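You operate a simulated robot arm through the tools that you are given. There is no shell and no other tool.

The job below is to be done with a simulated robot arm. You get a single attempt, and the scene is never put back.

## Task
Shut the grey cabinet down, vent it and plug port 1.
Fine: red main handle shut, black pressure knob to 0, vent to zero, selector OFF, then the yellow plug in and latched, in that order.

Only the result counts: the job must be done as asked and must still hold three seconds after the hand-in. Knocking over, shifting, dropping, spilling or breaking anything else fails it.

## Robot
A 6-joint arm with a four-finger gripper, fixed in place. Base frame: the origin is at the foot of the arm, x ahead of it, y to its left, z up; the work surface is at about z = 0.86. Lengths are in m, angles in degrees, forces in N, time in s.
Its first joint turns from -166.0 to 166.0 degrees. Payload 3.67 kg.
The tool frame sits at the grasp point between the pads (the TCP): z along the fingers, y along the line on which they close. The tips reach 0.028 m beyond it. The gripper opens to 0.112 m. The gripper's body begins 0.073 m behind the TCP.
Orientation is that of the tool frame in the base frame, as a unit quaternion [w, x, y, z]. With the fingers straight down and closing along the base's y, the tool's x points along the base's -x, its y along +y and its z along -z.

## Interface
- The arm moves only by the tool drive_tool. Its argument "targets" is a list of rows, each a list of 7 numbers: the shift along the tool's x, y, z in units of 25 mm (1.0 is 25 mm), then the turn, a rotation vector about the tool's x, y, z in units of 6 degrees (1.0 is 6 degrees), then the finger opening in m, from 0 to 0.112. In form: [[x, y, z, wx, wy, wz, jaw], ...]. A call has 1 to 20 rows; each row shifts and turns the commanded pose from where the row before left it, along the tool's axes as they then stand. A call with a number of a shift or a turn outside -1 to 1 is refused whole. Each row takes 0.2 s and may step no farther than 0.05 m and 8.6 degrees from the row before; otherwise, or with a gripper value out of range, the whole call is refused. Where a pose cannot be reached the arm comes as near as it can. A force on the tool above 90 N (or 10 N above the force at the start of the call, whichever is more), or a blocked arm, ends the call early, and 0.2 s more pass. Each finger halts on what it meets, pressing with about 27 N; the grip force reading is that of the motor and also rises with nothing between the fingers. The clock runs only during rows and for 0.2 s after the last one: add rows that do not move to give the fingers time. It gives the time, the measured TCP pose, the force on the tool (base axes), the opening and the grip force at its end, in the units of the frame above (readings bear some noise), with the torque about the TCP (base axes, N m) and any sound that the robot's microphone picked up.
- Cameras (640 x 400 px; columns grow to the right, rows downward): "scene" is fixed at [0.4002, 0.6526, 1.605]; the picture's right is [-0.98, -0.19, 0.00], its down [-0.18, 0.95, -0.26] and it looks along [0.05, -0.26, -0.97] (base axes); focal length 222 px, centre (320, 200). "wrist" rides on the gripper at [0.06, -0.018, -0.104] in the tool frame; the picture's right is [0.29, 0.96, 0.00], its down [-0.80, 0.24, -0.55] and it looks along [-0.53, 0.16, 0.83] (tool axes); focal length 234 px, centre (320, 200). There is no depth. A picture from a camera that has moved, and an enlarged one, comes with that camera's place and axes in the base frame and with its lens.
- capture(camera): a new picture of that camera. It takes no simulated time.
- close_up(camera, box): a new picture of the part [left, top, right, bottom] of that camera's present view, enlarged. It takes no simulated time.
- sign_off(): hands the job in; it is judged then, once.

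Nothing tells you positions but the pictures and the camera data. Unless the task says otherwise, let go and move clear before handing in.

The tools are called after "Call:" as name(argument=value, ...) on one line, values as JSON. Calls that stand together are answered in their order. drive_tool: Moves the arm, as the interface text tells. Its arguments: {"type":"object","properties":{"targets":{"type":"array"}},"required":["targets"]} The other tools are called the same way: capture (camera) takes a picture; close_up (camera, box) takes an enlarged picture of a part of a camera's view; sign_off () hands the job in.

At the start:

```text
clock: 0.0
eef_pos: [0.42, 0.3715, 1.2561]
tool_rot: [0.0, 0.0, 1.0, 0.0]
force: [-0.6, -0.7, -0.1]
moment: [0.0, 0.01, -0.04]
finger_gap: 0.1118
grip_force: 0.0
```

scene: 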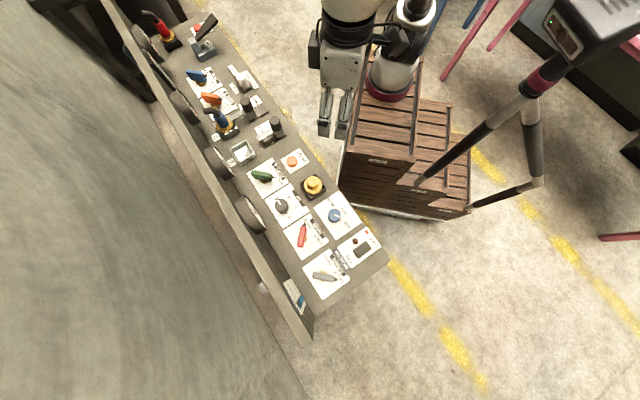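
wrist: 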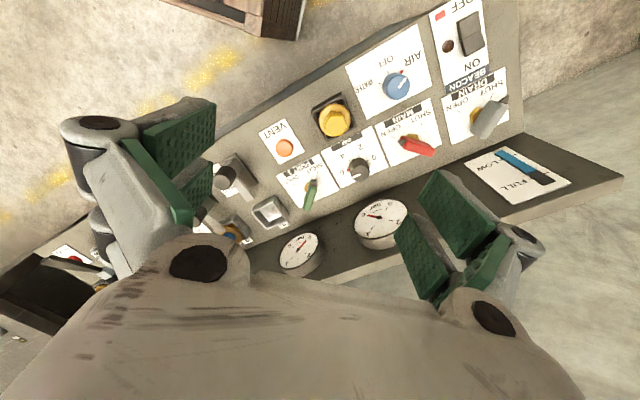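

I see a long bench with a panel of handles, knobs, gauges and labels. I'll take enlarged pictures first, to identify the controls and place them.

Call:
close_up(camera="scene", box=[230, 130, 400, 310])

Call:
close_up(camera="scene", box=[110, 0, 290, 170])

Call:
close_up(camera="wrist", box=[240, 0, 640, 270])

```text
2.22 times, centred on (315, 220) of scene
camera zoom: at [0.4002, 0.6526, 1.605], right [-0.98, -0.19, 0.0], down [-0.18, 0.95, -0.26], along [0.05, -0.26, -0.97], focal length 493 px, centre (331, 156)
```

zoom: 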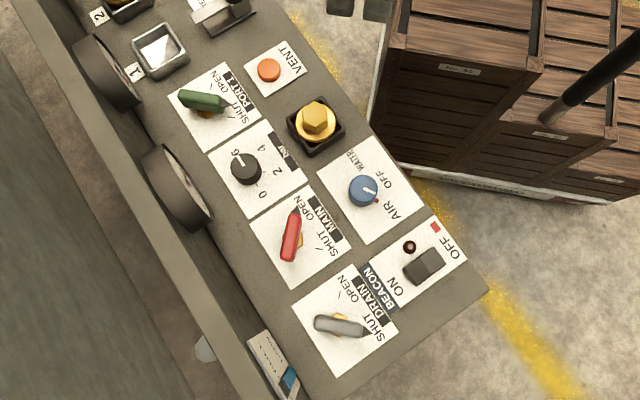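

```text
2.35 times, centred on (200, 85) of scene
camera zoom: at [0.4002, 0.6526, 1.605], right [-0.98, -0.19, 0.0], down [-0.18, 0.95, -0.26], along [0.05, -0.26, -0.97], focal length 522 px, centre (602, 471)
```

zoom: 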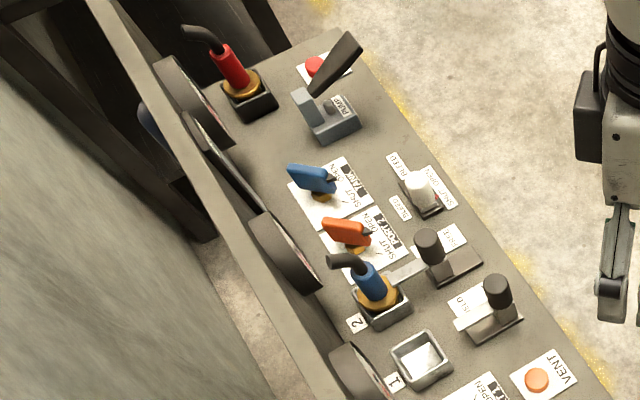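

```text
1.48 times, centred on (440, 135) of wrist
camera zoom: at [0.3597, 0.3527, 1.3599], right [-0.29, 0.96, 0.0], down [0.8, 0.24, 0.55], along [0.53, 0.16, -0.83], focal length 347 px, centre (142, 296)
```

zoom: 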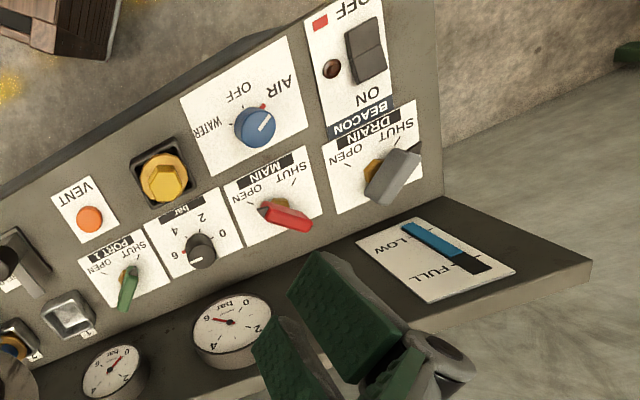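

The controls seem to sit on a flat panel with gauges on an upright board behind. I'll look closer at the labels, the ports and the plugs.

Call:
close_up(camera="scene", box=[180, 60, 270, 140])

Call:
close_up(camera="scene", box=[220, 110, 310, 190])

Call:
close_up(camera="scene", box=[265, 160, 345, 230])

Call:
close_up(camera="wrist", box=[180, 120, 400, 280])

Call:
close_up(camera="scene", box=[120, 0, 220, 80])

```text
5.00 times, centred on (225, 100) of scene
camera zoom: at [0.4002, 0.6526, 1.605], right [-0.98, -0.19, 0.0], down [-0.18, 0.95, -0.26], along [0.05, -0.26, -0.97], focal length 1109 px, centre (795, 700)
```

zoom: 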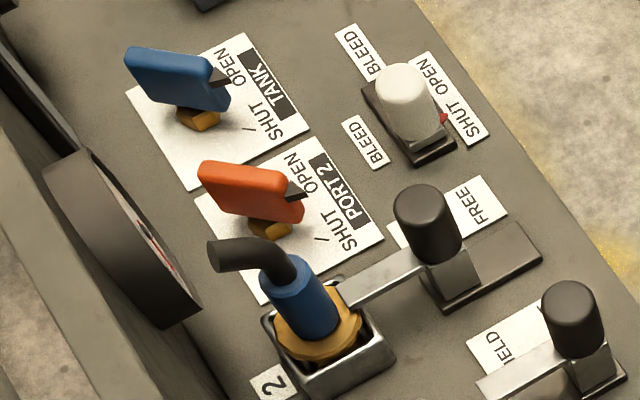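

```text
5.00 times, centred on (265, 150) of scene
camera zoom: at [0.4002, 0.6526, 1.605], right [-0.98, -0.19, 0.0], down [-0.18, 0.95, -0.26], along [0.05, -0.26, -0.97], focal length 1109 px, centre (595, 450)
```

zoom: 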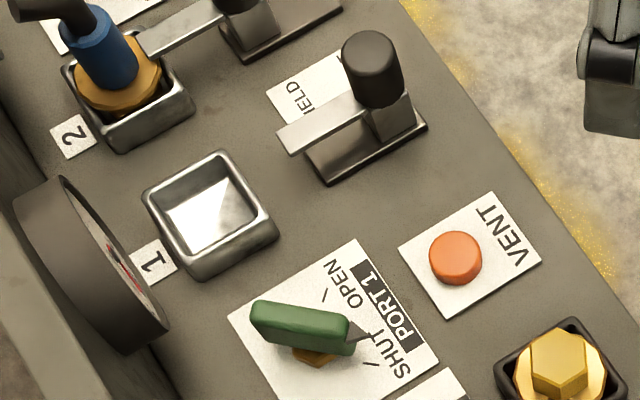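

```text
5.71 times, centred on (305, 195) of scene
camera zoom: at [0.4002, 0.6526, 1.605], right [-0.98, -0.19, 0.0], down [-0.18, 0.95, -0.26], along [0.05, -0.26, -0.97], focal length 1268 px, centre (406, 229)
```

zoom: 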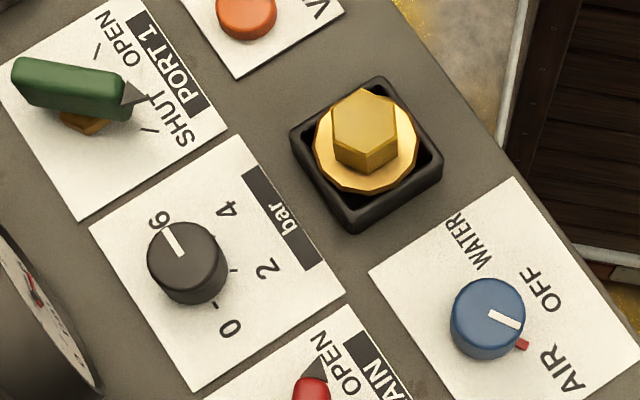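

```text
2.50 times, centred on (290, 200) of wrist
camera zoom: at [0.3597, 0.3527, 1.3599], right [-0.29, 0.96, 0.0], down [0.8, 0.24, 0.55], along [0.53, 0.16, -0.83], focal length 585 px, centre (395, 200)
```

zoom: 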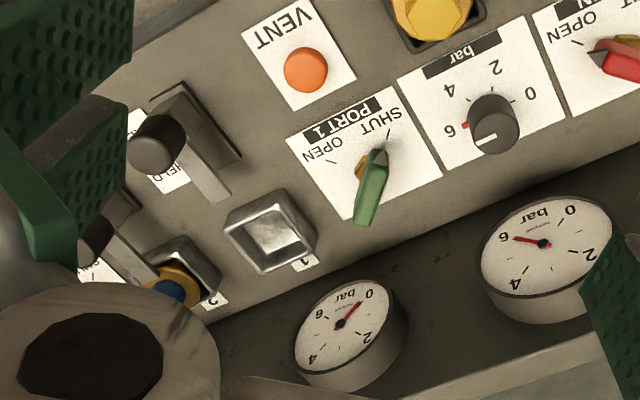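

```text
5.00 times, centred on (170, 40) of scene
camera zoom: at [0.4002, 0.6526, 1.605], right [-0.98, -0.19, 0.0], down [-0.18, 0.95, -0.26], along [0.05, -0.26, -0.97], focal length 1109 px, centre (1070, 1000)
```

zoom: 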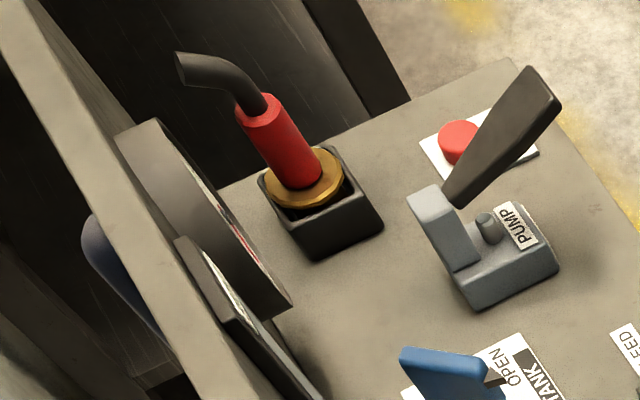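

The controls are readable. The red MAIN handle is at OPEN, the bar knob at 6, and the selector at AIR. The yellow plug is parked in a black holder, port 1 is empty, and its black-knobbed slide latch is at FREE. The panel runs at about -45° in the base frame, so I'll turn the tool square to it and look again.

Call:
drive_tool(targets=[[0, 0, 0, 0, 0, -0.9375, 0.112], [0, 0, 0, 0, 0, -0.9375, 0.112], [0, 0, 0, 0, 0, -0.9375, 0.112], [0, 0, 0, 0, 0, -0.9375, 0.112], [0, 0, 0, 0, 0, -0.9375, 0.112], [0, 0, 0, 0, 0, -0.9375, 0.112], [0, 0, 0, 0, 0, -0.9375, 0.112], [0, 0, 0, 0, 0, -0.9375, 0.112], [0, 0, 0, 0, 0, 0, 0.112]])

Call:
capture(camera="wrist")

Call:
capture(camera="scene")

```text
clock: 2.0
eef_pos: [0.4188, 0.3699, 1.255]
tool_rot: [-0.001, -0.383, 0.924, 0.001]
force: [0.6, 0.2, 0.8]
moment: [0.01, -0.03, 0.01]
finger_gap: 0.112
grip_force: 0.1
```

```text
taken
camera wrist: at [0.3898, 0.3158, 1.3597], right [-0.88, 0.47, 0.0], down [0.39, 0.73, 0.55], along [0.26, 0.49, -0.83], focal length 234 px, centre (320, 200)
```

wrist: 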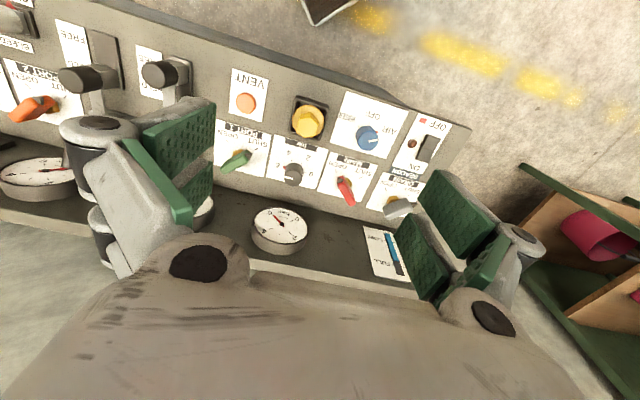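

```text
taken
```

scene: 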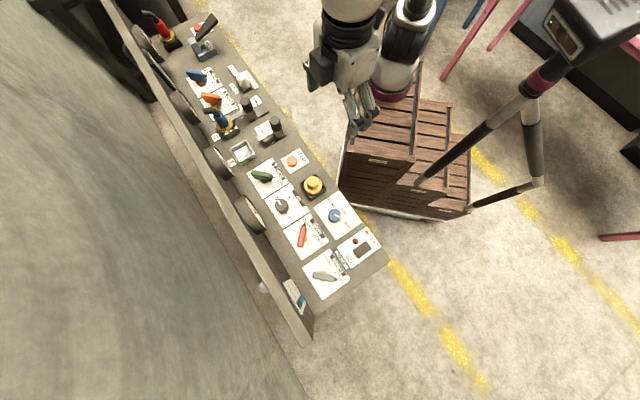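

The tool is now square to the panel, and the panel top comes out near z = 0.86. I'll go lower over the MAIN handle, knob and selector for a precise fix.

Call:
drive_tool(targets=[[-0.17, 0.37, 0.886, 0, 0, 0, 0.112], [-0.17, 0.37, 0.886, 0, 0, 0, 0.112], [-0.17, 0.37, 0.886, 0, 0, 0, 0.112], [-0.17, 0.37, 0.886, 0, 0, 0, 0.112], [-0.17, 0.37, 0.886, 0, 0, 0, 0.112], [-0.17, 0.37, 0.886, 0, 0, 0, 0.112], [-0.17, 0.37, 0.886, 0, 0, 0, 0.112], [0, 0, 0, 0, 0, 0, 0.112]])

Call:
capture(camera="wrist")

```text
clock: 3.8
eef_pos: [0.3936, 0.438, 1.1015]
tool_rot: [-0.001, -0.383, 0.924, 0.001]
force: [-0.6, 0.3, -0.2]
moment: [0.0, -0.02, 0.01]
finger_gap: 0.1119
grip_force: 0.0
```

```text
taken
camera wrist: at [0.3641, 0.383, 1.2055], right [-0.88, 0.47, 0.0], down [0.4, 0.73, 0.55], along [0.26, 0.49, -0.83], focal length 234 px, centre (320, 200)
```

wrist: 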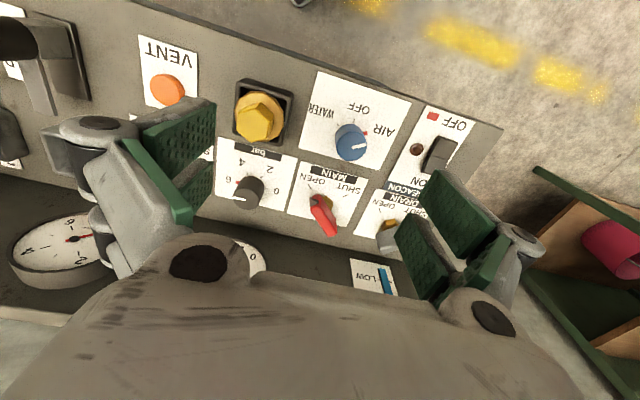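

Call:
close_up(camera="wrist", box=[220, 60, 440, 260])

Call:
close_up(camera="wrist", box=[280, 150, 400, 240])

Call:
close_up(camera="scene", box=[265, 180, 345, 260])

```text
2.00 times, centred on (330, 160) of wrist
camera zoom: at [0.3641, 0.383, 1.2055], right [-0.88, 0.47, 0.0], down [0.4, 0.73, 0.55], along [0.26, 0.49, -0.83], focal length 468 px, centre (300, 280)
```

zoom: 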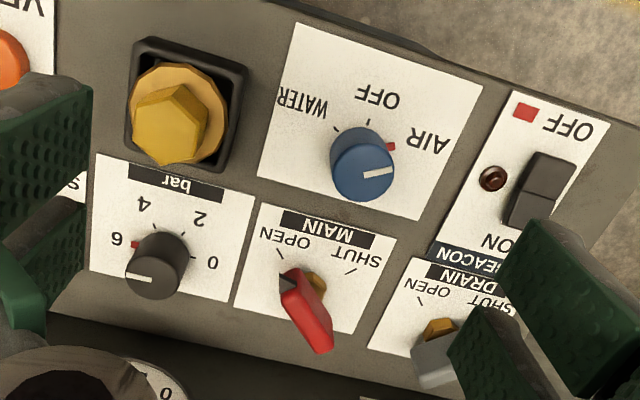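

```text
4.44 times, centred on (340, 195) of wrist
camera zoom: at [0.3641, 0.383, 1.2055], right [-0.88, 0.47, 0.0], down [0.4, 0.73, 0.55], along [0.26, 0.49, -0.83], focal length 1041 px, centre (231, 222)
```

zoom: 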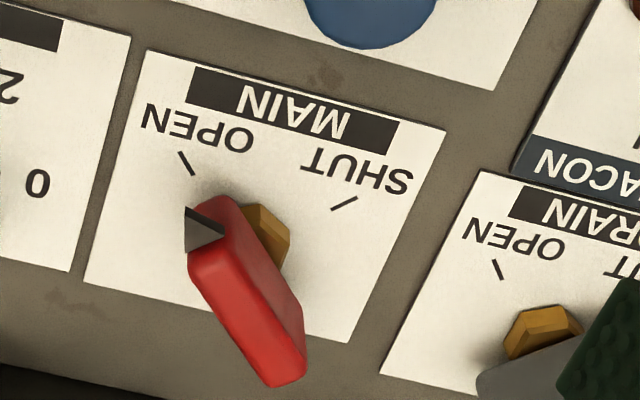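

```text
5.00 times, centred on (305, 220) of scene
camera zoom: at [0.4002, 0.6526, 1.605], right [-0.98, -0.19, 0.0], down [-0.18, 0.95, -0.26], along [0.05, -0.26, -0.97], focal length 1109 px, centre (395, 100)
```

zoom: 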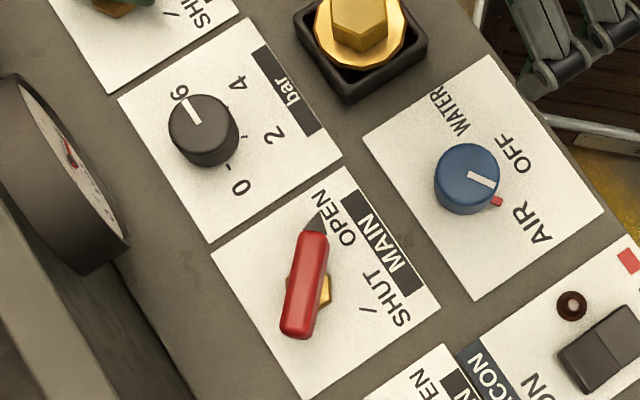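

The MAIN bar lies roughly along base y, centred near (0.467, 0.592) with its top near z = 0.90. Shutting it is a quarter turn clockwise as seen from above. I'll turn the jaws to straddle it and hover there to check.

Call:
drive_tool(targets=[[0, 0, 0, 0, 0, -0.9375, 0.06], [0, 0, 0, 0, 0, -0.9375, 0.06], [0, 0, 0, 0, 0, -0.9375, 0.06], [0, 0, 0, 0, 0, -0.9375, 0.06], [0, 0, 0, 0, 0, -0.9375, 0.06], [0, 0, 0, 0, 0, -0.9375, 0.06], [0, 0, 0, 0, 0, -0.9375, 0.06], [0, 0, 0, 0, 0, -0.9375, 0.06], [-0.77, -0.362, 0.5, 0, 0, 0, 0.06], [-0.77, -0.362, 0.5, 0, 0, 0, 0.06], [-0.77, -0.362, 0.5, 0, 0, 0, 0.06], [-0.77, -0.362, 0.5, 0, 0, 0, 0.06], [-0.77, -0.362, 0.5, 0, 0, 0, 0.06], [-0.77, -0.362, 0.5, 0, 0, 0, 0.06], [-0.77, -0.362, 0.5, 0, 0, 0, 0.06], [-0.77, -0.362, 0.5, 0, 0, 0, 0.06], [0, 0, 0, 0, 0, 0, 0.06]])

Call:
capture(camera="wrist")

Call:
close_up(camera="scene", box=[245, 170, 365, 290])

```text
clock: 7.4
eef_pos: [0.4674, 0.591, 1.0011]
tool_rot: [0.001, -0.706, 0.708, 0.0]
force: [-0.8, 0.0, 0.2]
moment: [-0.01, 0.0, 0.02]
finger_gap: 0.06
grip_force: 0.1
```

```text
taken
camera wrist: at [0.4856, 0.5315, 1.1044], right [-0.96, -0.29, 0.0], down [-0.24, 0.8, 0.56], along [-0.16, 0.53, -0.83], focal length 234 px, centre (320, 200)
```

wrist: 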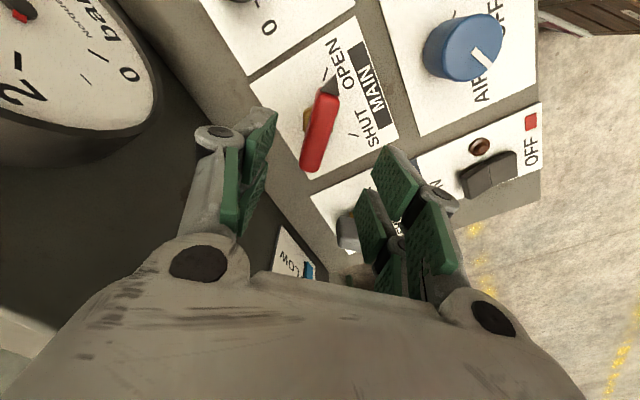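

```text
3.33 times, centred on (305, 230) of scene
camera zoom: at [0.4002, 0.6526, 1.605], right [-0.98, -0.19, 0.0], down [-0.18, 0.95, -0.26], along [0.05, -0.26, -0.97], focal length 740 px, centre (370, 100)
```

zoom: 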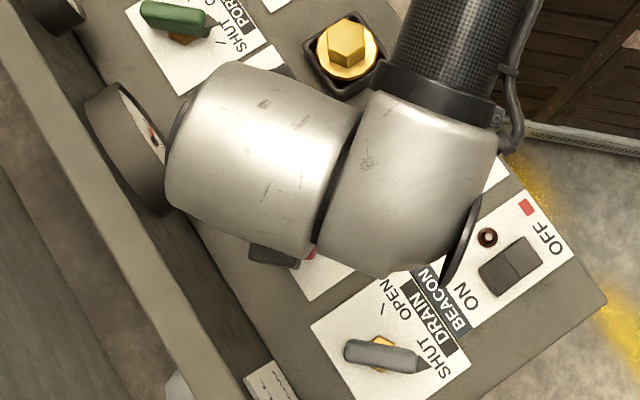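

The jaws are above the handle. I'll zoom in on the handle in this view to check its centre and angle.

Call:
close_up(camera="wrist", box=[250, 60, 390, 190])

```text
3.08 times, centred on (320, 125) of wrist
camera zoom: at [0.4856, 0.5315, 1.1044], right [-0.96, -0.29, 0.0], down [-0.24, 0.8, 0.56], along [-0.16, 0.53, -0.83], focal length 720 px, centre (320, 431)
```

zoom: 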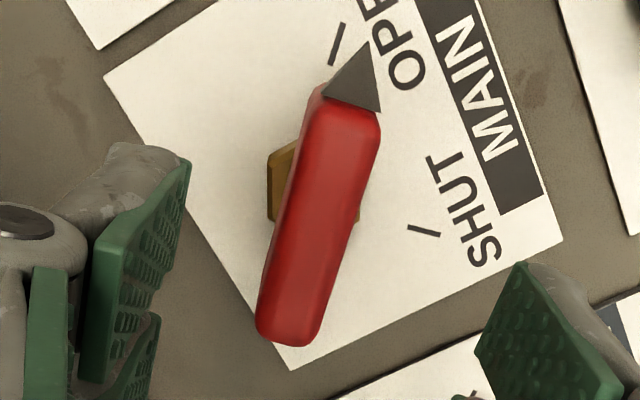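

The bar lies along y, centred at about (0.4685, 0.5935), with a top near 0.896 and a brass hex below it. I'll go down with the tips just above the hex and close on the bar.

Call:
drive_tool(targets=[[-0.1, -0.04, 0, 0, 0, 0, 0.05], [0, 0, 0.7, 0, 0, 0, 0.05], [0, 0, 0.7, 0, 0, 0, 0.05], [0, 0, 0.7, 0, 0, 0, 0.05], [0, 0, 0.7, 0, 0, 0, 0.05], [0, 0, 0.7, 0, 0, 0, 0.05], [0, 0, 0, 0, 0, 0, 0.05], [0, 0, 0, 0, 0, 0, 0.03], [0, 0, 0, 0, 0, 0, 0.01], [0, 0, 0, 0, 0, 0, 0.0], [0, 0, 0, 0, 0, 0, 0.0]])

Call:
capture(camera="wrist")

```text
clock: 9.8
eef_pos: [0.4687, 0.5935, 0.9139]
tool_rot: [0.0, -0.707, 0.708, 0.0]
force: [6.8, 0.2, -3.6]
moment: [0.26, -0.26, 0.0]
finger_gap: 0.019
grip_force: 44.8
```

```text
taken
camera wrist: at [0.4872, 0.5339, 1.017], right [-0.96, -0.29, 0.0], down [-0.24, 0.8, 0.56], along [-0.16, 0.53, -0.83], focal length 234 px, centre (320, 200)
```

wrist: 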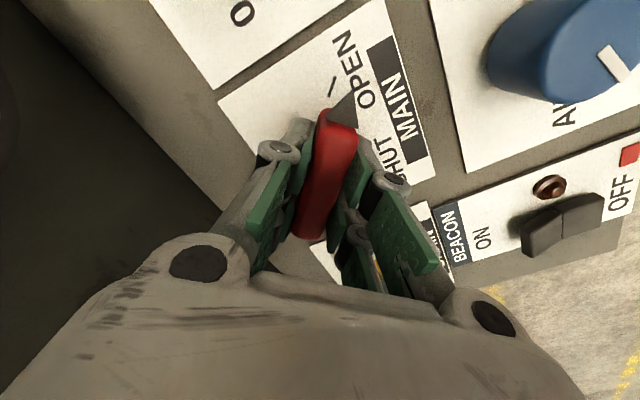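

The bar is gripped, with the gap reading 19 mm. I'll turn it 45° first and check.

Call:
drive_tool(targets=[[0, 0, 0, 0, 0, 0.9375, 0.0], [0, 0, 0, 0, 0, 0.9375, 0.0], [0, 0, 0, 0, 0, 0.9375, 0.0], [0, 0, 0, 0, 0, 0.9375, 0.0], [0, 0, 0, 0, 0, 0.9375, 0.0], [0, 0, 0, 0, 0, 0.9375, 0.0], [0, 0, 0, 0, 0, 0.9375, 0.0], [0, 0, 0, 0, 0, 0.9375, 0.0]])

Call:
capture(camera="wrist")

```text
clock: 11.6
eef_pos: [0.4699, 0.5943, 0.9127]
tool_rot: [0.0, -0.382, 0.924, 0.0]
force: [35.2, -4.4, -8.2]
moment: [0.25, -1.27, 0.06]
finger_gap: 0.019
grip_force: 45.6
```

```text
taken
camera wrist: at [0.4404, 0.5385, 1.0171], right [-0.88, 0.48, 0.0], down [0.4, 0.73, 0.55], along [0.26, 0.49, -0.83], focal length 234 px, centre (320, 200)
```

wrist: 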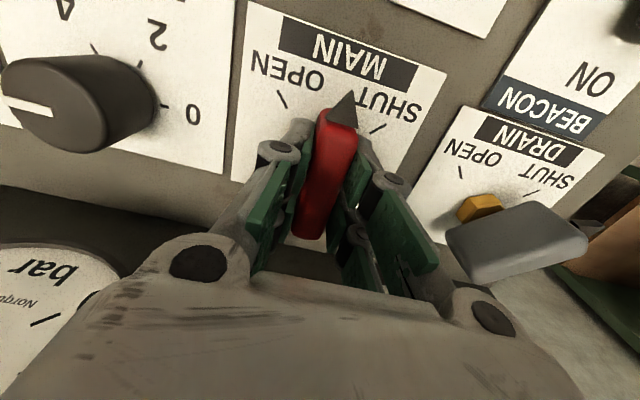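

The handle turns with the grip, and the 35 N side force shows the true pivot lies slightly toward +x. I'll shift a little that way and finish the quarter turn.

Call:
drive_tool(targets=[[-0.05, -0.05, 0, 0, 0, 0, 0.0], [0, 0, 0, 0, 0, 0.9375, 0.0], [0, 0, 0, 0, 0, 0.9375, 0.0], [0, 0, 0, 0, 0, 0.9375, 0.0], [0, 0, 0, 0, 0, 0.9375, 0.0], [0, 0, 0, 0, 0, 0.9375, 0.0], [0, 0, 0, 0, 0, 0.9375, 0.0], [0, 0, 0, 0, 0, 0.9375, 0.0], [0, 0, 0, 0, 0, 0.9375, 0.0]])

Call:
capture(camera="wrist")

```text
clock: 13.6
eef_pos: [0.4698, 0.5928, 0.9143]
tool_rot: [-0.001, 0.001, 1.0, -0.001]
force: [24.4, -17.5, -16.8]
moment: [-0.5, -0.61, 0.15]
finger_gap: 0.0189
grip_force: 44.5
```

```text
taken
camera wrist: at [0.4108, 0.5748, 1.0173], right [-0.29, 0.96, 0.0], down [0.8, 0.24, 0.55], along [0.53, 0.16, -0.83], focal length 234 px, centre (320, 200)
```

wrist: 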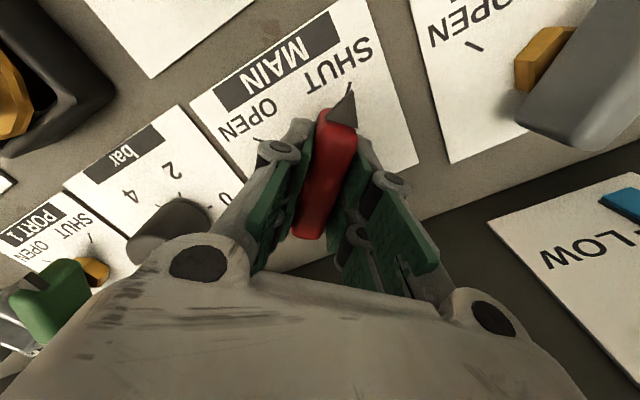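

The pointer is now at SHUT. I'll nudge it a little further to feel for the stop.

Call:
drive_tool(targets=[[0, 0, 0, 0, 0, 0.4, 0.0], [0, 0, 0, 0, 0, 0, 0.0]])

Call:
close_up(camera="wrist", box=[240, 40, 420, 180])

```text
clock: 14.2
eef_pos: [0.4696, 0.5918, 0.9137]
tool_rot: [-0.001, 0.021, 1.0, -0.001]
force: [24.0, -22.5, -20.1]
moment: [-0.54, -0.87, 2.3]
finger_gap: 0.0194
grip_force: 45.4
```

```text
2.86 times, centred on (330, 110) of wrist
camera zoom: at [0.41, 0.5772, 1.0173], right [-0.25, 0.97, 0.0], down [0.81, 0.21, 0.55], along [0.54, 0.14, -0.83], focal length 669 px, centre (291, 457)
```

zoom: 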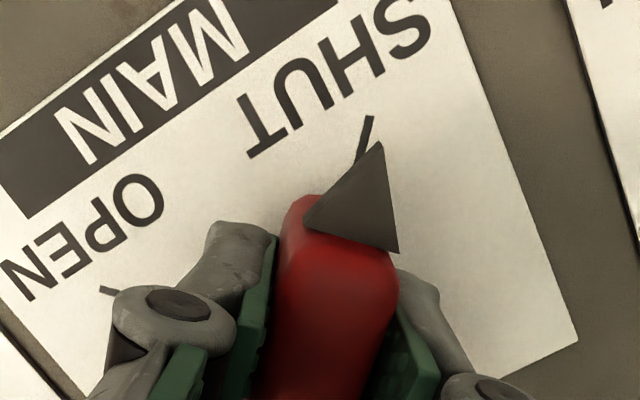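

The torque jumped at the stop, so MAIN is fully shut. I'll let go, lift, and check MAIN.

Call:
drive_tool(targets=[[0, 0, 0, 0, 0, -0.2, 0.0], [0, 0, 0, 0, 0, 0, 0.03], [0, 0, 0, 0, 0, 0, 0.06], [0, 0, 0, 0, 0, 0, 0.06], [0, 0, -0.8, 0, 0, 0, 0.06], [0, 0, -0.8, 0, 0, 0, 0.06], [0, 0, -0.8, 0, 0, 0, 0.06], [0, 0, -0.8, 0, 0, 0, 0.06], [0, 0, -0.8, 0, 0, 0, 0.06], [0, 0, 0, 0, 0, 0, 0.06]])

Call:
capture(camera="wrist")

Call:
close_up(camera="wrist", box=[240, 40, 420, 180])

```text
clock: 16.4
eef_pos: [0.4685, 0.593, 1.0152]
tool_rot: [0.0, 0.01, 1.0, 0.001]
force: [-0.2, -0.3, -0.6]
moment: [0.0, -0.04, 0.01]
finger_gap: 0.0598
grip_force: 0.0
```

```text
taken
camera wrist: at [0.4097, 0.5769, 1.119], right [-0.27, 0.96, 0.0], down [0.8, 0.22, 0.55], along [0.53, 0.15, -0.83], focal length 234 px, centre (320, 200)
```

wrist: 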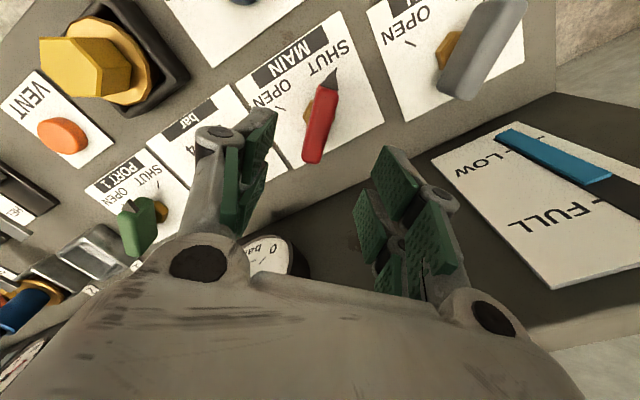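

```text
2.86 times, centred on (330, 110) of wrist
camera zoom: at [0.4097, 0.5769, 1.119], right [-0.27, 0.96, 0.0], down [0.8, 0.22, 0.55], along [0.53, 0.15, -0.83], focal length 669 px, centre (291, 457)
```

zoom: 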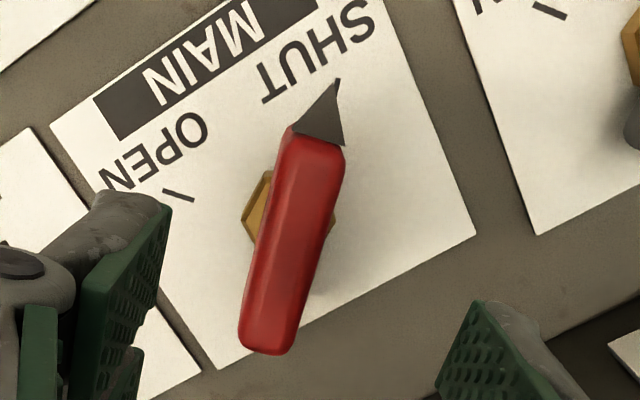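

MAIN shows SHUT and the handle stands on its tick. Next is the black pressure knob. I'll turn the jaws back and hover over it to fix its centre.

Call:
drive_tool(targets=[[0, 0, 0, 0, 0, -0.949, 0.06], [0, 0, 0, 0, 0, -0.949, 0.06], [0, 0, 0, 0, 0, -0.949, 0.06], [0, 0, 0, 0, 0, -0.949, 0.06], [0, 0, 0, 0, 0, -0.949, 0.06], [0, 0, 0, 0, 0, -0.949, 0.06], [0, 0, 0, 0, 0, -0.949, 0.06], [0, 0, 0, 0, 0, -0.949, 0.06], [0, 0, 0, 0, 0, -0.949, 0.06], [0, 0, 0, 0, 0, -0.949, 0.06], [0, 0, 0, 0, 0, -0.949, 0.06], [0, 0, 0, 0, 0, -0.949, 0.06], [0, 0, 0, 0, 0, -0.949, 0.06], [0, 0, 0, 0, 0, -0.949, 0.06], [0, 0, 0, 0, 0, -0.949, 0.06], [0, 0, 0, 0, 0, -0.949, 0.06], [0.88, -0.9, 0, 0, 0, 0, 0.06], [0.88, -0.9, 0, 0, 0, 0, 0.06], [0.88, -0.9, 0, 0, 0, 0, 0.06], [0.88, -0.9, 0, 0, 0, 0, 0.06]])

Call:
capture(camera="wrist")

Call:
close_up(camera="wrist", box=[230, 40, 410, 180])

```text
clock: 20.6
eef_pos: [0.5581, 0.5061, 1.014]
tool_rot: [-0.001, -0.706, 0.708, 0.001]
force: [-0.1, 0.5, -0.3]
moment: [-0.01, -0.06, -0.01]
finger_gap: 0.0601
grip_force: 0.1
```

```text
taken
camera wrist: at [0.5766, 0.4473, 1.1178], right [-0.96, -0.29, 0.0], down [-0.24, 0.8, 0.55], along [-0.16, 0.53, -0.83], focal length 234 px, centre (320, 200)
```

wrist: 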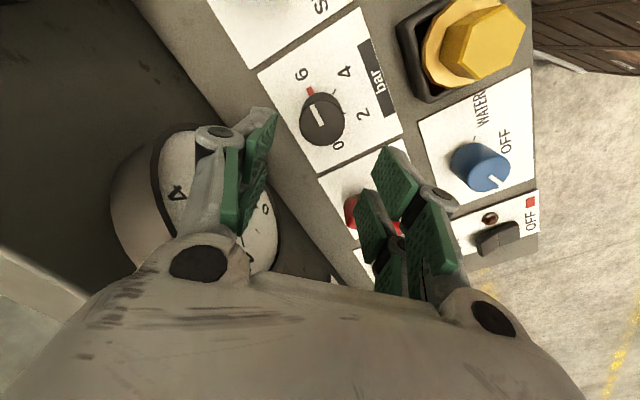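

```text
2.86 times, centred on (320, 110) of wrist
camera zoom: at [0.5766, 0.4473, 1.1178], right [-0.96, -0.29, 0.0], down [-0.24, 0.8, 0.55], along [-0.16, 0.53, -0.83], focal length 669 px, centre (320, 457)
```

zoom: 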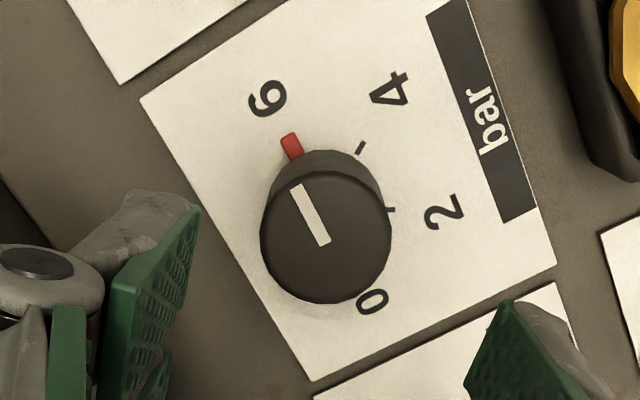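

The knob is about 43 mm across and centred at (0.5573, 0.5063), with its top near 0.892. Going from 6 to 0 is about 180° clockwise, so I'll do it in two grips of 90°.

Call:
drive_tool(targets=[[0, 0.03, 0, 0, 0, 0, 0.076], [0, 0, 0.76, 0, 0, 0, 0.076], [0, 0, 0.76, 0, 0, 0, 0.076], [0, 0, 0.76, 0, 0, 0, 0.076], [0, 0, 0.76, 0, 0, 0, 0.076], [0, 0, 0.76, 0, 0, 0, 0.076], [0, 0, 0.76, 0, 0, 0, 0.076], [0, 0, 0, 0, 0, 0, 0.076], [0, 0, 0, 0, 0, 0, 0.05], [0, 0, 0, 0, 0, 0, 0.03], [0, 0, 0, 0, 0, 0, 0.02], [0, 0, 0, 0, 0, 0, 0.02]])

Call:
capture(camera="wrist")

```text
clock: 23.2
eef_pos: [0.5584, 0.5048, 0.9011]
tool_rot: [-0.001, -0.706, 0.708, 0.001]
force: [-24.4, -1.5, 0.6]
moment: [-0.15, 1.0, -0.05]
finger_gap: 0.0402
grip_force: 44.8
```

```text
taken
camera wrist: at [0.5757, 0.4449, 1.0042], right [-0.96, -0.29, 0.0], down [-0.24, 0.8, 0.55], along [-0.16, 0.53, -0.83], focal length 234 px, centre (320, 200)
```

wrist: 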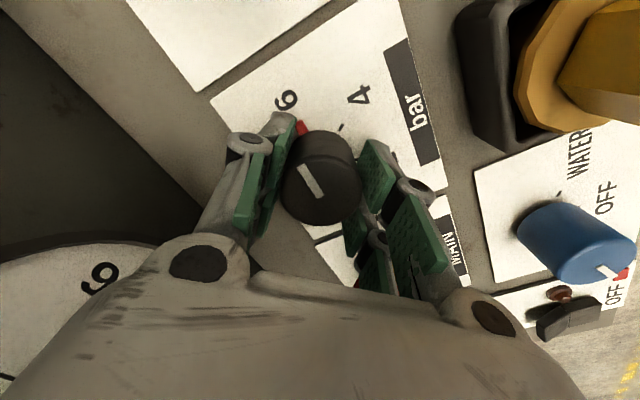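

The knob is gripped with a gap of 40 mm. A slight side load tells me to shift about 1 mm, and then I turn the first 90°.

Call:
drive_tool(targets=[[0, 0.04, 0, 0, 0, 0, 0.02], [0, 0, 0, 0, 0, 1, 0.02], [0, 0, 0, 0, 0, 1, 0.02], [0, 0, 0, 0, 0, 1, 0.02], [0, 0, 0, 0, 0, 1, 0.02], [0, 0, 0, 0, 0, 1, 0.02], [0, 0, 0, 0, 0, 1, 0.02], [0, 0, 0, 0, 0, 1, 0.02], [0, 0, 0, 0, 0, 1, 0.02], [0, 0, 0, 0, 0, 1, 0.02], [0, 0, 0, 0, 0, 1, 0.02], [0, 0, 0, 0, 0, 1, 0.02], [0, 0, 0, 0, 0, 1, 0.02], [0, 0, 0, 0, 0, 1, 0.02], [0, 0, 0, 0, 0, 1, 0.02], [0, 0, 0, 0, 0, 1, 0.02]])

Call:
capture(camera="wrist")

```text
clock: 26.6
eef_pos: [0.5563, 0.5035, 0.9]
tool_rot: [0.001, 0.003, 1.0, 0.001]
force: [10.1, -23.4, 9.4]
moment: [-1.19, -0.97, 0.0]
finger_gap: 0.0405
grip_force: 44.9
```

```text
taken
camera wrist: at [0.4984, 0.4863, 1.0042], right [-0.28, 0.96, 0.0], down [0.8, 0.24, 0.55], along [0.53, 0.16, -0.83], focal length 234 px, centre (320, 200)
```

wrist: 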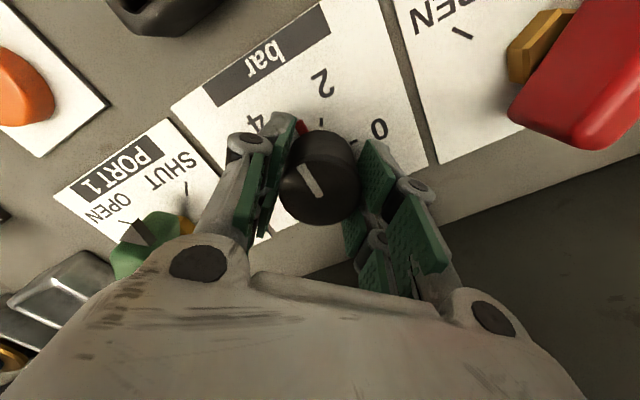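

The knob followed the grip, and its red mark is now midway between 4 and 2. I'll release, lift, turn back and regrip.

Call:
drive_tool(targets=[[0, -0.04, 0, 0, 0, 0, 0.05], [0, 0, 0, 0, 0, 0, 0.076], [0, 0, -0.9, 0, 0, 0, 0.076], [0, 0, -0.9, 0, 0, 0, 0.076], [0, 0, 0, 0, 0, -1, 0.076], [0, 0, 0, 0, 0, -1, 0.076], [0, 0, 0, 0, 0, -1, 0.076], [0, 0, 0, 0, 0, -1, 0.076], [0, 0, 0, 0, 0, -1, 0.076], [0, 0, 0, 0, 0, -1, 0.076], [0, 0, 0, 0, 0, -1, 0.076], [0, 0, 0, 0, 0, -1, 0.076], [0, 0, 0, 0, 0, -1, 0.076], [0, 0, 0, 0, 0, -1, 0.076], [0, 0, 0, 0, 0, -1, 0.076], [0, 0, 0, 0, 0, -1, 0.076], [0, 0, 0, 0, 0, -1, 0.076], [0, 0, 0, 0, 0, -1, 0.076], [0, 0, 0, 0, 0, -1, 0.076], [0, 0, 0, 0, 0, 0, 0.076]])

Call:
capture(camera="wrist")

Call:
close_up(camera="wrist", box=[230, 60, 410, 240])

```text
clock: 30.8
eef_pos: [0.557, 0.5032, 0.9448]
tool_rot: [0.0, -0.706, 0.708, 0.001]
force: [0.4, 0.3, 0.1]
moment: [0.01, 0.06, 0.01]
finger_gap: 0.0758
grip_force: 0.1
```

```text
taken
camera wrist: at [0.5756, 0.4441, 1.0488], right [-0.96, -0.29, 0.0], down [-0.24, 0.8, 0.56], along [-0.16, 0.53, -0.83], focal length 234 px, centre (320, 200)
```

wrist: 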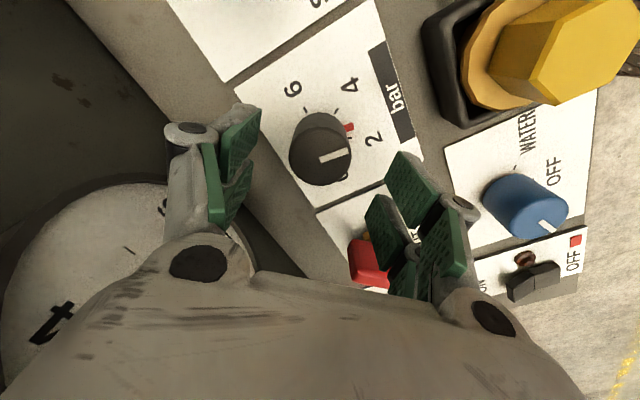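

```text
2.22 times, centred on (320, 150) of wrist
camera zoom: at [0.5756, 0.4441, 1.0488], right [-0.96, -0.29, 0.0], down [-0.24, 0.8, 0.56], along [-0.16, 0.53, -0.83], focal length 520 px, centre (320, 311)
```

zoom: 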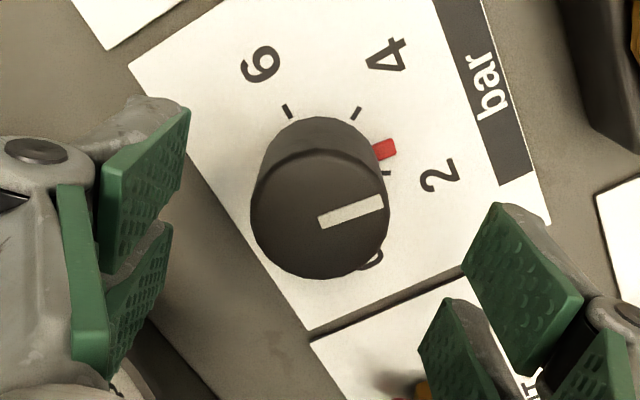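

The mark sits at roughly 2.7 bar as expected. I'll go down, regrip and turn the rest toward 0.

Call:
drive_tool(targets=[[0, 0, 0.88, 0, 0, 0, 0.076], [0, 0, 0.88, 0, 0, 0, 0.076], [0, 0, 0, 0, 0, 0, 0.05], [0, 0, 0, 0, 0, 0, 0.03], [0, 0, 0, 0, 0, 0, 0.02], [0, 0, 0, 0, 0, 1, 0.02], [0, 0, 0, 0, 0, 1, 0.02], [0, 0, 0, 0, 0, 1, 0.02], [0, 0, 0, 0, 0, 1, 0.02], [0, 0, 0, 0, 0, 1, 0.02], [0, 0, 0, 0, 0, 1, 0.02], [0, 0, 0, 0, 0, 1, 0.02], [0, 0, 0, 0, 0, 1, 0.02], [0, 0, 0, 0, 0, 1, 0.02], [0, 0, 0, 0, 0, 1, 0.02]])

Call:
capture(camera="wrist")

```text
clock: 34.0
eef_pos: [0.5567, 0.5042, 0.9015]
tool_rot: [-0.001, -0.257, 0.966, 0.0]
force: [-5.2, -6.6, 7.7]
moment: [-0.28, 0.12, 0.04]
finger_gap: 0.0393
grip_force: 44.7
```

```text
taken
camera wrist: at [0.5142, 0.4583, 1.0053], right [-0.73, 0.69, 0.0], down [0.57, 0.6, 0.55], along [0.38, 0.4, -0.83], focal length 234 px, centre (320, 200)
```

wrist: 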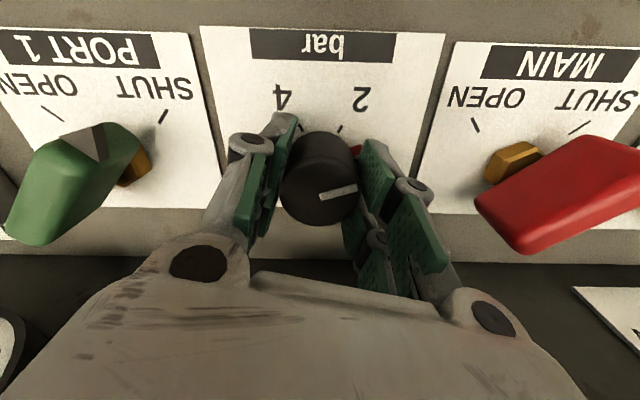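

The knob is still following. I'll continue the turn toward 0.

Call:
drive_tool(targets=[[0, 0, 0, 0, 0, 1, 0.02], [0, 0, 0, 0, 0, 1, 0.02], [0, 0, 0, 0, 0, 1, 0.02], [0, 0, 0, 0, 0, 0.5, 0.02], [0, 0, 0, 0, 0, 0, 0.02]])

Call:
capture(camera="wrist")

Call:
close_up(camera="wrist", box=[250, 60, 450, 220])

```text
clock: 35.2
eef_pos: [0.5561, 0.5032, 0.9011]
tool_rot: [0.0, -0.076, 0.997, 0.0]
force: [2.9, -8.1, 9.6]
moment: [-0.46, -0.23, 0.69]
finger_gap: 0.0392
grip_force: 44.9
```

```text
taken
camera wrist: at [0.5008, 0.4769, 1.0053], right [-0.43, 0.9, 0.0], down [0.75, 0.36, 0.55], along [0.5, 0.24, -0.83], focal length 234 px, centre (320, 200)
```

wrist: 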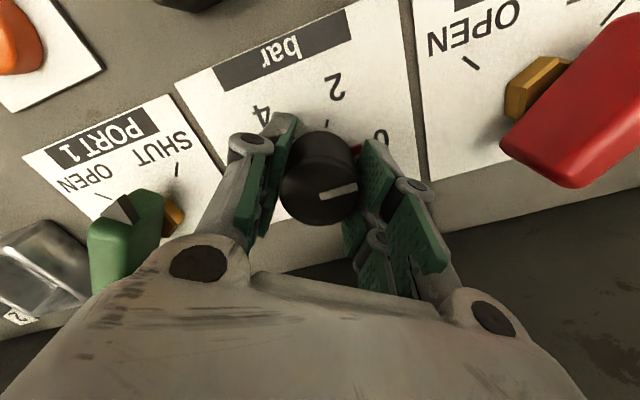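

```text
2.50 times, centred on (350, 140) of wrist
camera zoom: at [0.5008, 0.4769, 1.0053], right [-0.43, 0.9, 0.0], down [0.75, 0.36, 0.55], along [0.5, 0.24, -0.83], focal length 585 px, centre (245, 350)
```

zoom: 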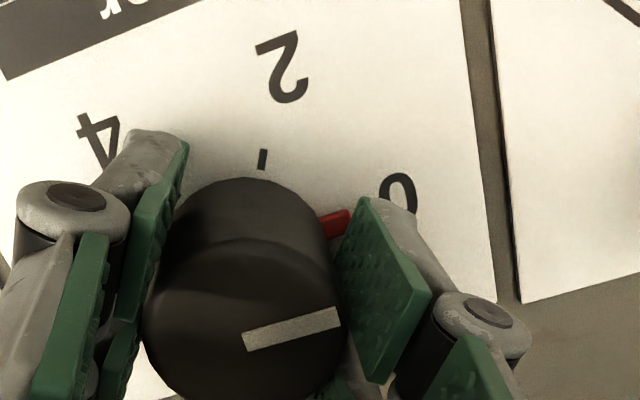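

The red mark has reached the 0 area and torque is beginning to build. I'll nudge a few degrees more to confirm the stop.

Call:
drive_tool(targets=[[0, 0, 0, 0, 0, 0.5, 0.02], [0, 0, 0, 0, 0, 0, 0.02]])

Call:
close_up(camera="wrist", box=[250, 60, 450, 220])

```text
clock: 35.8
eef_pos: [0.5566, 0.5046, 0.9016]
tool_rot: [0.0, -0.051, 0.999, 0.001]
force: [6.9, -5.5, 6.3]
moment: [0.1, -0.63, 1.21]
finger_gap: 0.0394
grip_force: 44.8
```

```text
2.50 times, centred on (350, 140) of wrist
camera zoom: at [0.4998, 0.4799, 1.0052], right [-0.38, 0.92, 0.0], down [0.77, 0.32, 0.55], along [0.51, 0.21, -0.83], focal length 585 px, centre (245, 350)
```

zoom: 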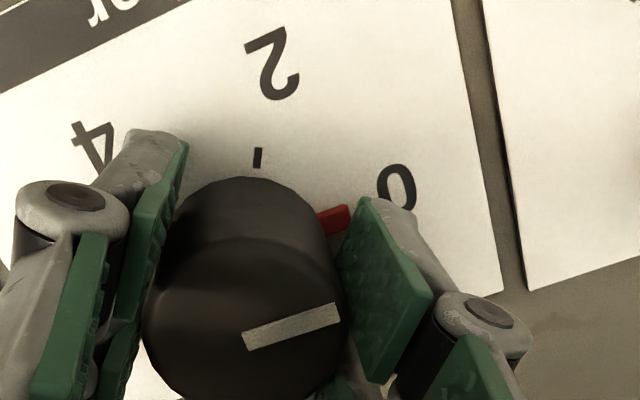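

Torque is rising, so this is the soft end stop at 0. I'll release, lift and look at the mark.

Call:
drive_tool(targets=[[0, 0, 0, 0, 0, 0, 0.05], [0, 0, 0, 0, 0, 0, 0.076], [0, 0, 0, 0, 0, 0, 0.076], [0, 0, -0.9, 0, 0, 0, 0.076], [0, 0, -0.9, 0, 0, 0, 0.076], [0, 0, -0.9, 0, 0, 0, 0.076], [0, 0, -0.9, 0, 0, 0, 0.076], [0, 0, 0, 0, 0, 0, 0.076]])

Call:
capture(camera="wrist")

Call:
close_up(camera="wrist", box=[230, 40, 410, 180])

```text
clock: 37.6
eef_pos: [0.5555, 0.504, 0.9928]
tool_rot: [0.0, -0.051, 0.999, 0.0]
force: [0.0, -0.2, -0.7]
moment: [-0.02, -0.04, 0.03]
finger_gap: 0.0763
grip_force: 0.1
```

```text
taken
camera wrist: at [0.4991, 0.4808, 1.095], right [-0.38, 0.92, 0.0], down [0.77, 0.32, 0.55], along [0.51, 0.21, -0.83], focal length 234 px, centre (320, 200)
```

wrist: 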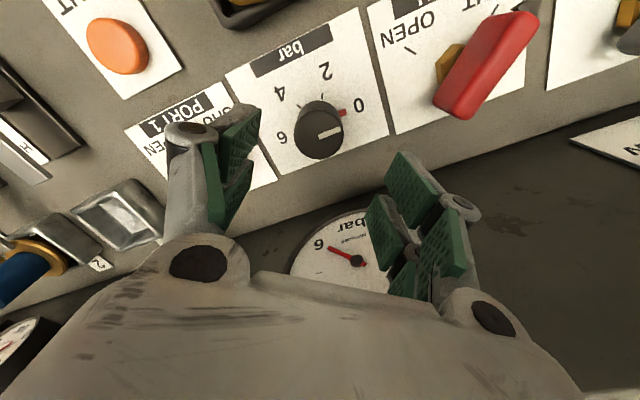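

```text
2.86 times, centred on (320, 110) of wrist
camera zoom: at [0.4991, 0.4808, 1.095], right [-0.38, 0.92, 0.0], down [0.77, 0.32, 0.55], along [0.51, 0.21, -0.83], focal length 669 px, centre (320, 457)
```

zoom: 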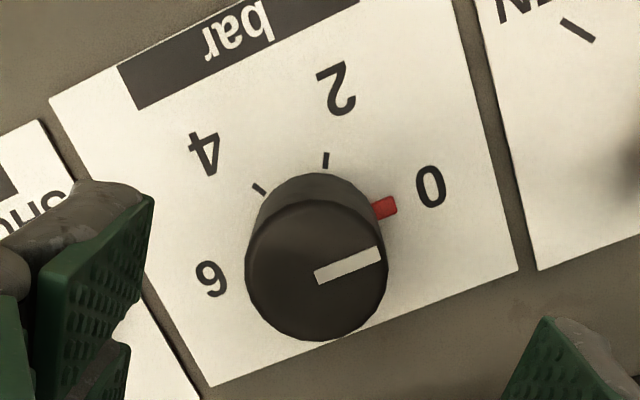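

The mark covers the 0 tick, so the pressure setting is 0, while the gauge still shows 6 bar trapped. Next I'll go over the orange VENT button, near (0.564, 0.331), with closed fingers to press it.

Call:
drive_tool(targets=[[0, 0, -0.75, 0, 0, 0, 0.05], [0, 0, -0.75, 0, 0, 0, 0.02], [0, 0, 0, 0, 0, -0.932, 0.0], [0, 0, 0, 0, 0, -0.932, 0.0], [0, 0, 0, 0, 0, -0.932, 0.0], [0, 0, 0, 0, 0, -0.932, 0.0], [0, 0, 0, 0, 0, -0.932, 0.0], [0, 0, 0, 0, 0, -0.932, 0.0], [0, 0, 0, 0, 0, -0.932, 0.0], [0.77, -0.855, 0, 0, 0, 0, 0.0], [0.77, -0.855, 0, 0, 0, 0, 0.0], [0.77, -0.855, 0, 0, 0, 0, 0.0], [0.77, -0.855, 0, 0, 0, 0, 0.0], [0.77, -0.855, 0, 0, 0, 0, 0.0], [0.77, -0.855, 0, 0, 0, 0, 0.0], [0, 0, 0, 0, 0, 0, 0.0]])

Call:
capture(camera="wrist")

Call:
close_up(camera="wrist", box=[230, 40, 410, 180])

Call:
capture(camera="scene")

```text
clock: 41.0
eef_pos: [0.5664, 0.3298, 1.0278]
tool_rot: [0.0, -0.382, 0.924, 0.001]
force: [0.7, -1.2, 0.0]
moment: [-0.02, -0.04, 0.01]
finger_gap: 0.0001
grip_force: 27.2
```

```text
taken
camera wrist: at [0.5377, 0.2745, 1.1319], right [-0.88, 0.47, 0.0], down [0.39, 0.73, 0.55], along [0.26, 0.49, -0.83], focal length 234 px, centre (320, 200)
```

wrist: 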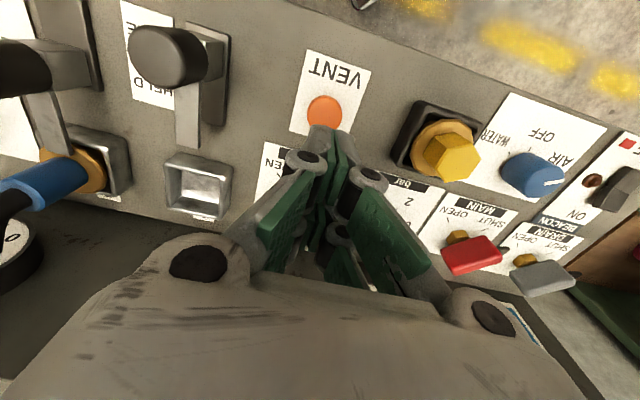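

```text
2.86 times, centred on (320, 110) of wrist
camera zoom: at [0.5377, 0.2745, 1.1319], right [-0.88, 0.47, 0.0], down [0.39, 0.73, 0.55], along [0.26, 0.49, -0.83], focal length 669 px, centre (320, 457)
```

zoom: 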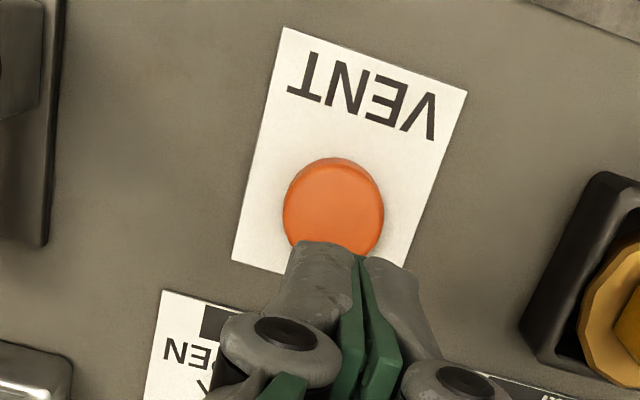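

```text
taken
```

scene: 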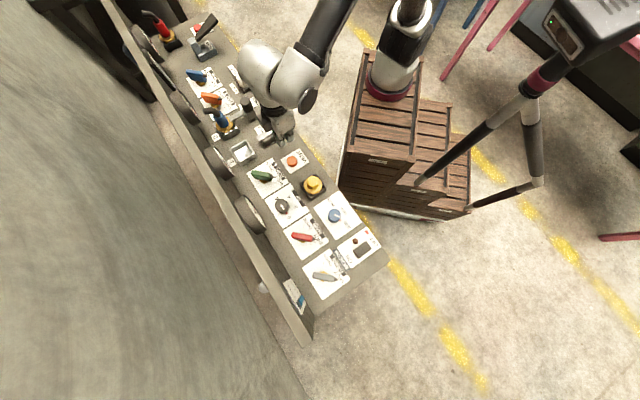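

The button is clear, and I need to shift about 5 mm to centre on it. I'll take a baseline look at the gauges from the scene camera, then go down to just above the button.

Call:
drive_tool(targets=[[0.12, 0.19, 0, 0, 0, 0, 0.0], [0, 0, 0.8, 0, 0, 0, 0.0], [0, 0, 0.8, 0, 0, 0, 0.0], [0, 0, 0.8, 0, 0, 0, 0.0], [0, 0, 0.8, 0, 0, 0, 0.0], [0, 0, 0.8, 0, 0, 0, 0.0], [0, 0, 0.7, 0, 0, 0, 0.0], [0, 0, 0, 0, 0, 0, 0.0]])

Call:
capture(camera="wrist")

Call:
close_up(camera="scene", box=[230, 180, 280, 240])

Call:
close_up(camera="scene", box=[195, 140, 245, 190])

```text
clock: 42.8
eef_pos: [0.5602, 0.3307, 0.9126]
tool_rot: [0.0, -0.382, 0.924, 0.001]
force: [0.5, -0.3, -1.3]
moment: [0.01, -0.01, 0.01]
finger_gap: 0.0001
grip_force: 27.3
```

```text
taken
camera wrist: at [0.5316, 0.2779, 1.0156], right [-0.88, 0.47, 0.0], down [0.39, 0.73, 0.55], along [0.26, 0.49, -0.83], focal length 234 px, centre (320, 200)
```

wrist: 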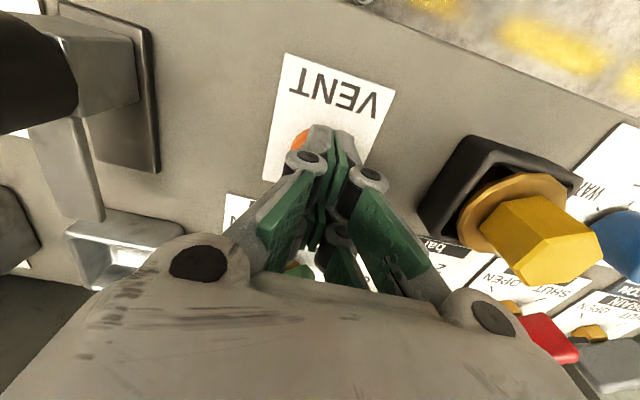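

```text
6.67 times, centred on (255, 210) of scene
camera zoom: at [0.4002, 0.6526, 1.605], right [-0.98, -0.19, 0.0], down [-0.18, 0.95, -0.26], along [0.05, -0.26, -0.97], focal length 1479 px, centre (753, 133)
```

zoom: 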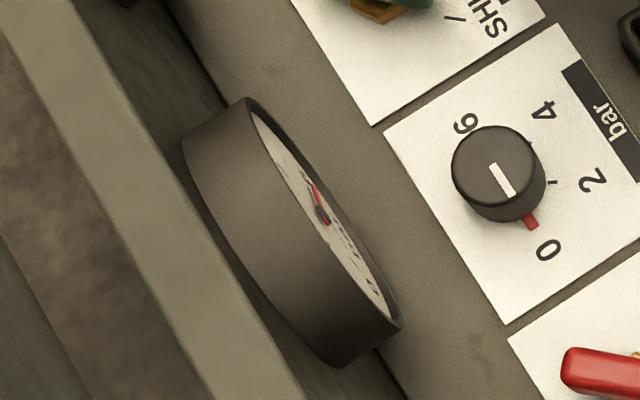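

```text
8.00 times, centred on (220, 165) of scene
camera zoom: at [0.4002, 0.6526, 1.605], right [-0.98, -0.19, 0.0], down [-0.18, 0.95, -0.26], along [0.05, -0.26, -0.97], focal length 1775 px, centre (1120, 480)
```

zoom: 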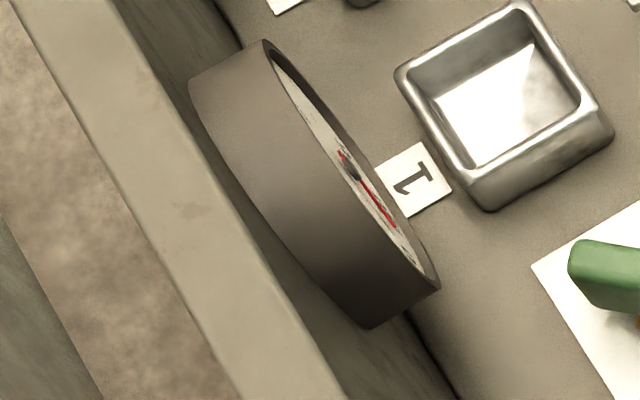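

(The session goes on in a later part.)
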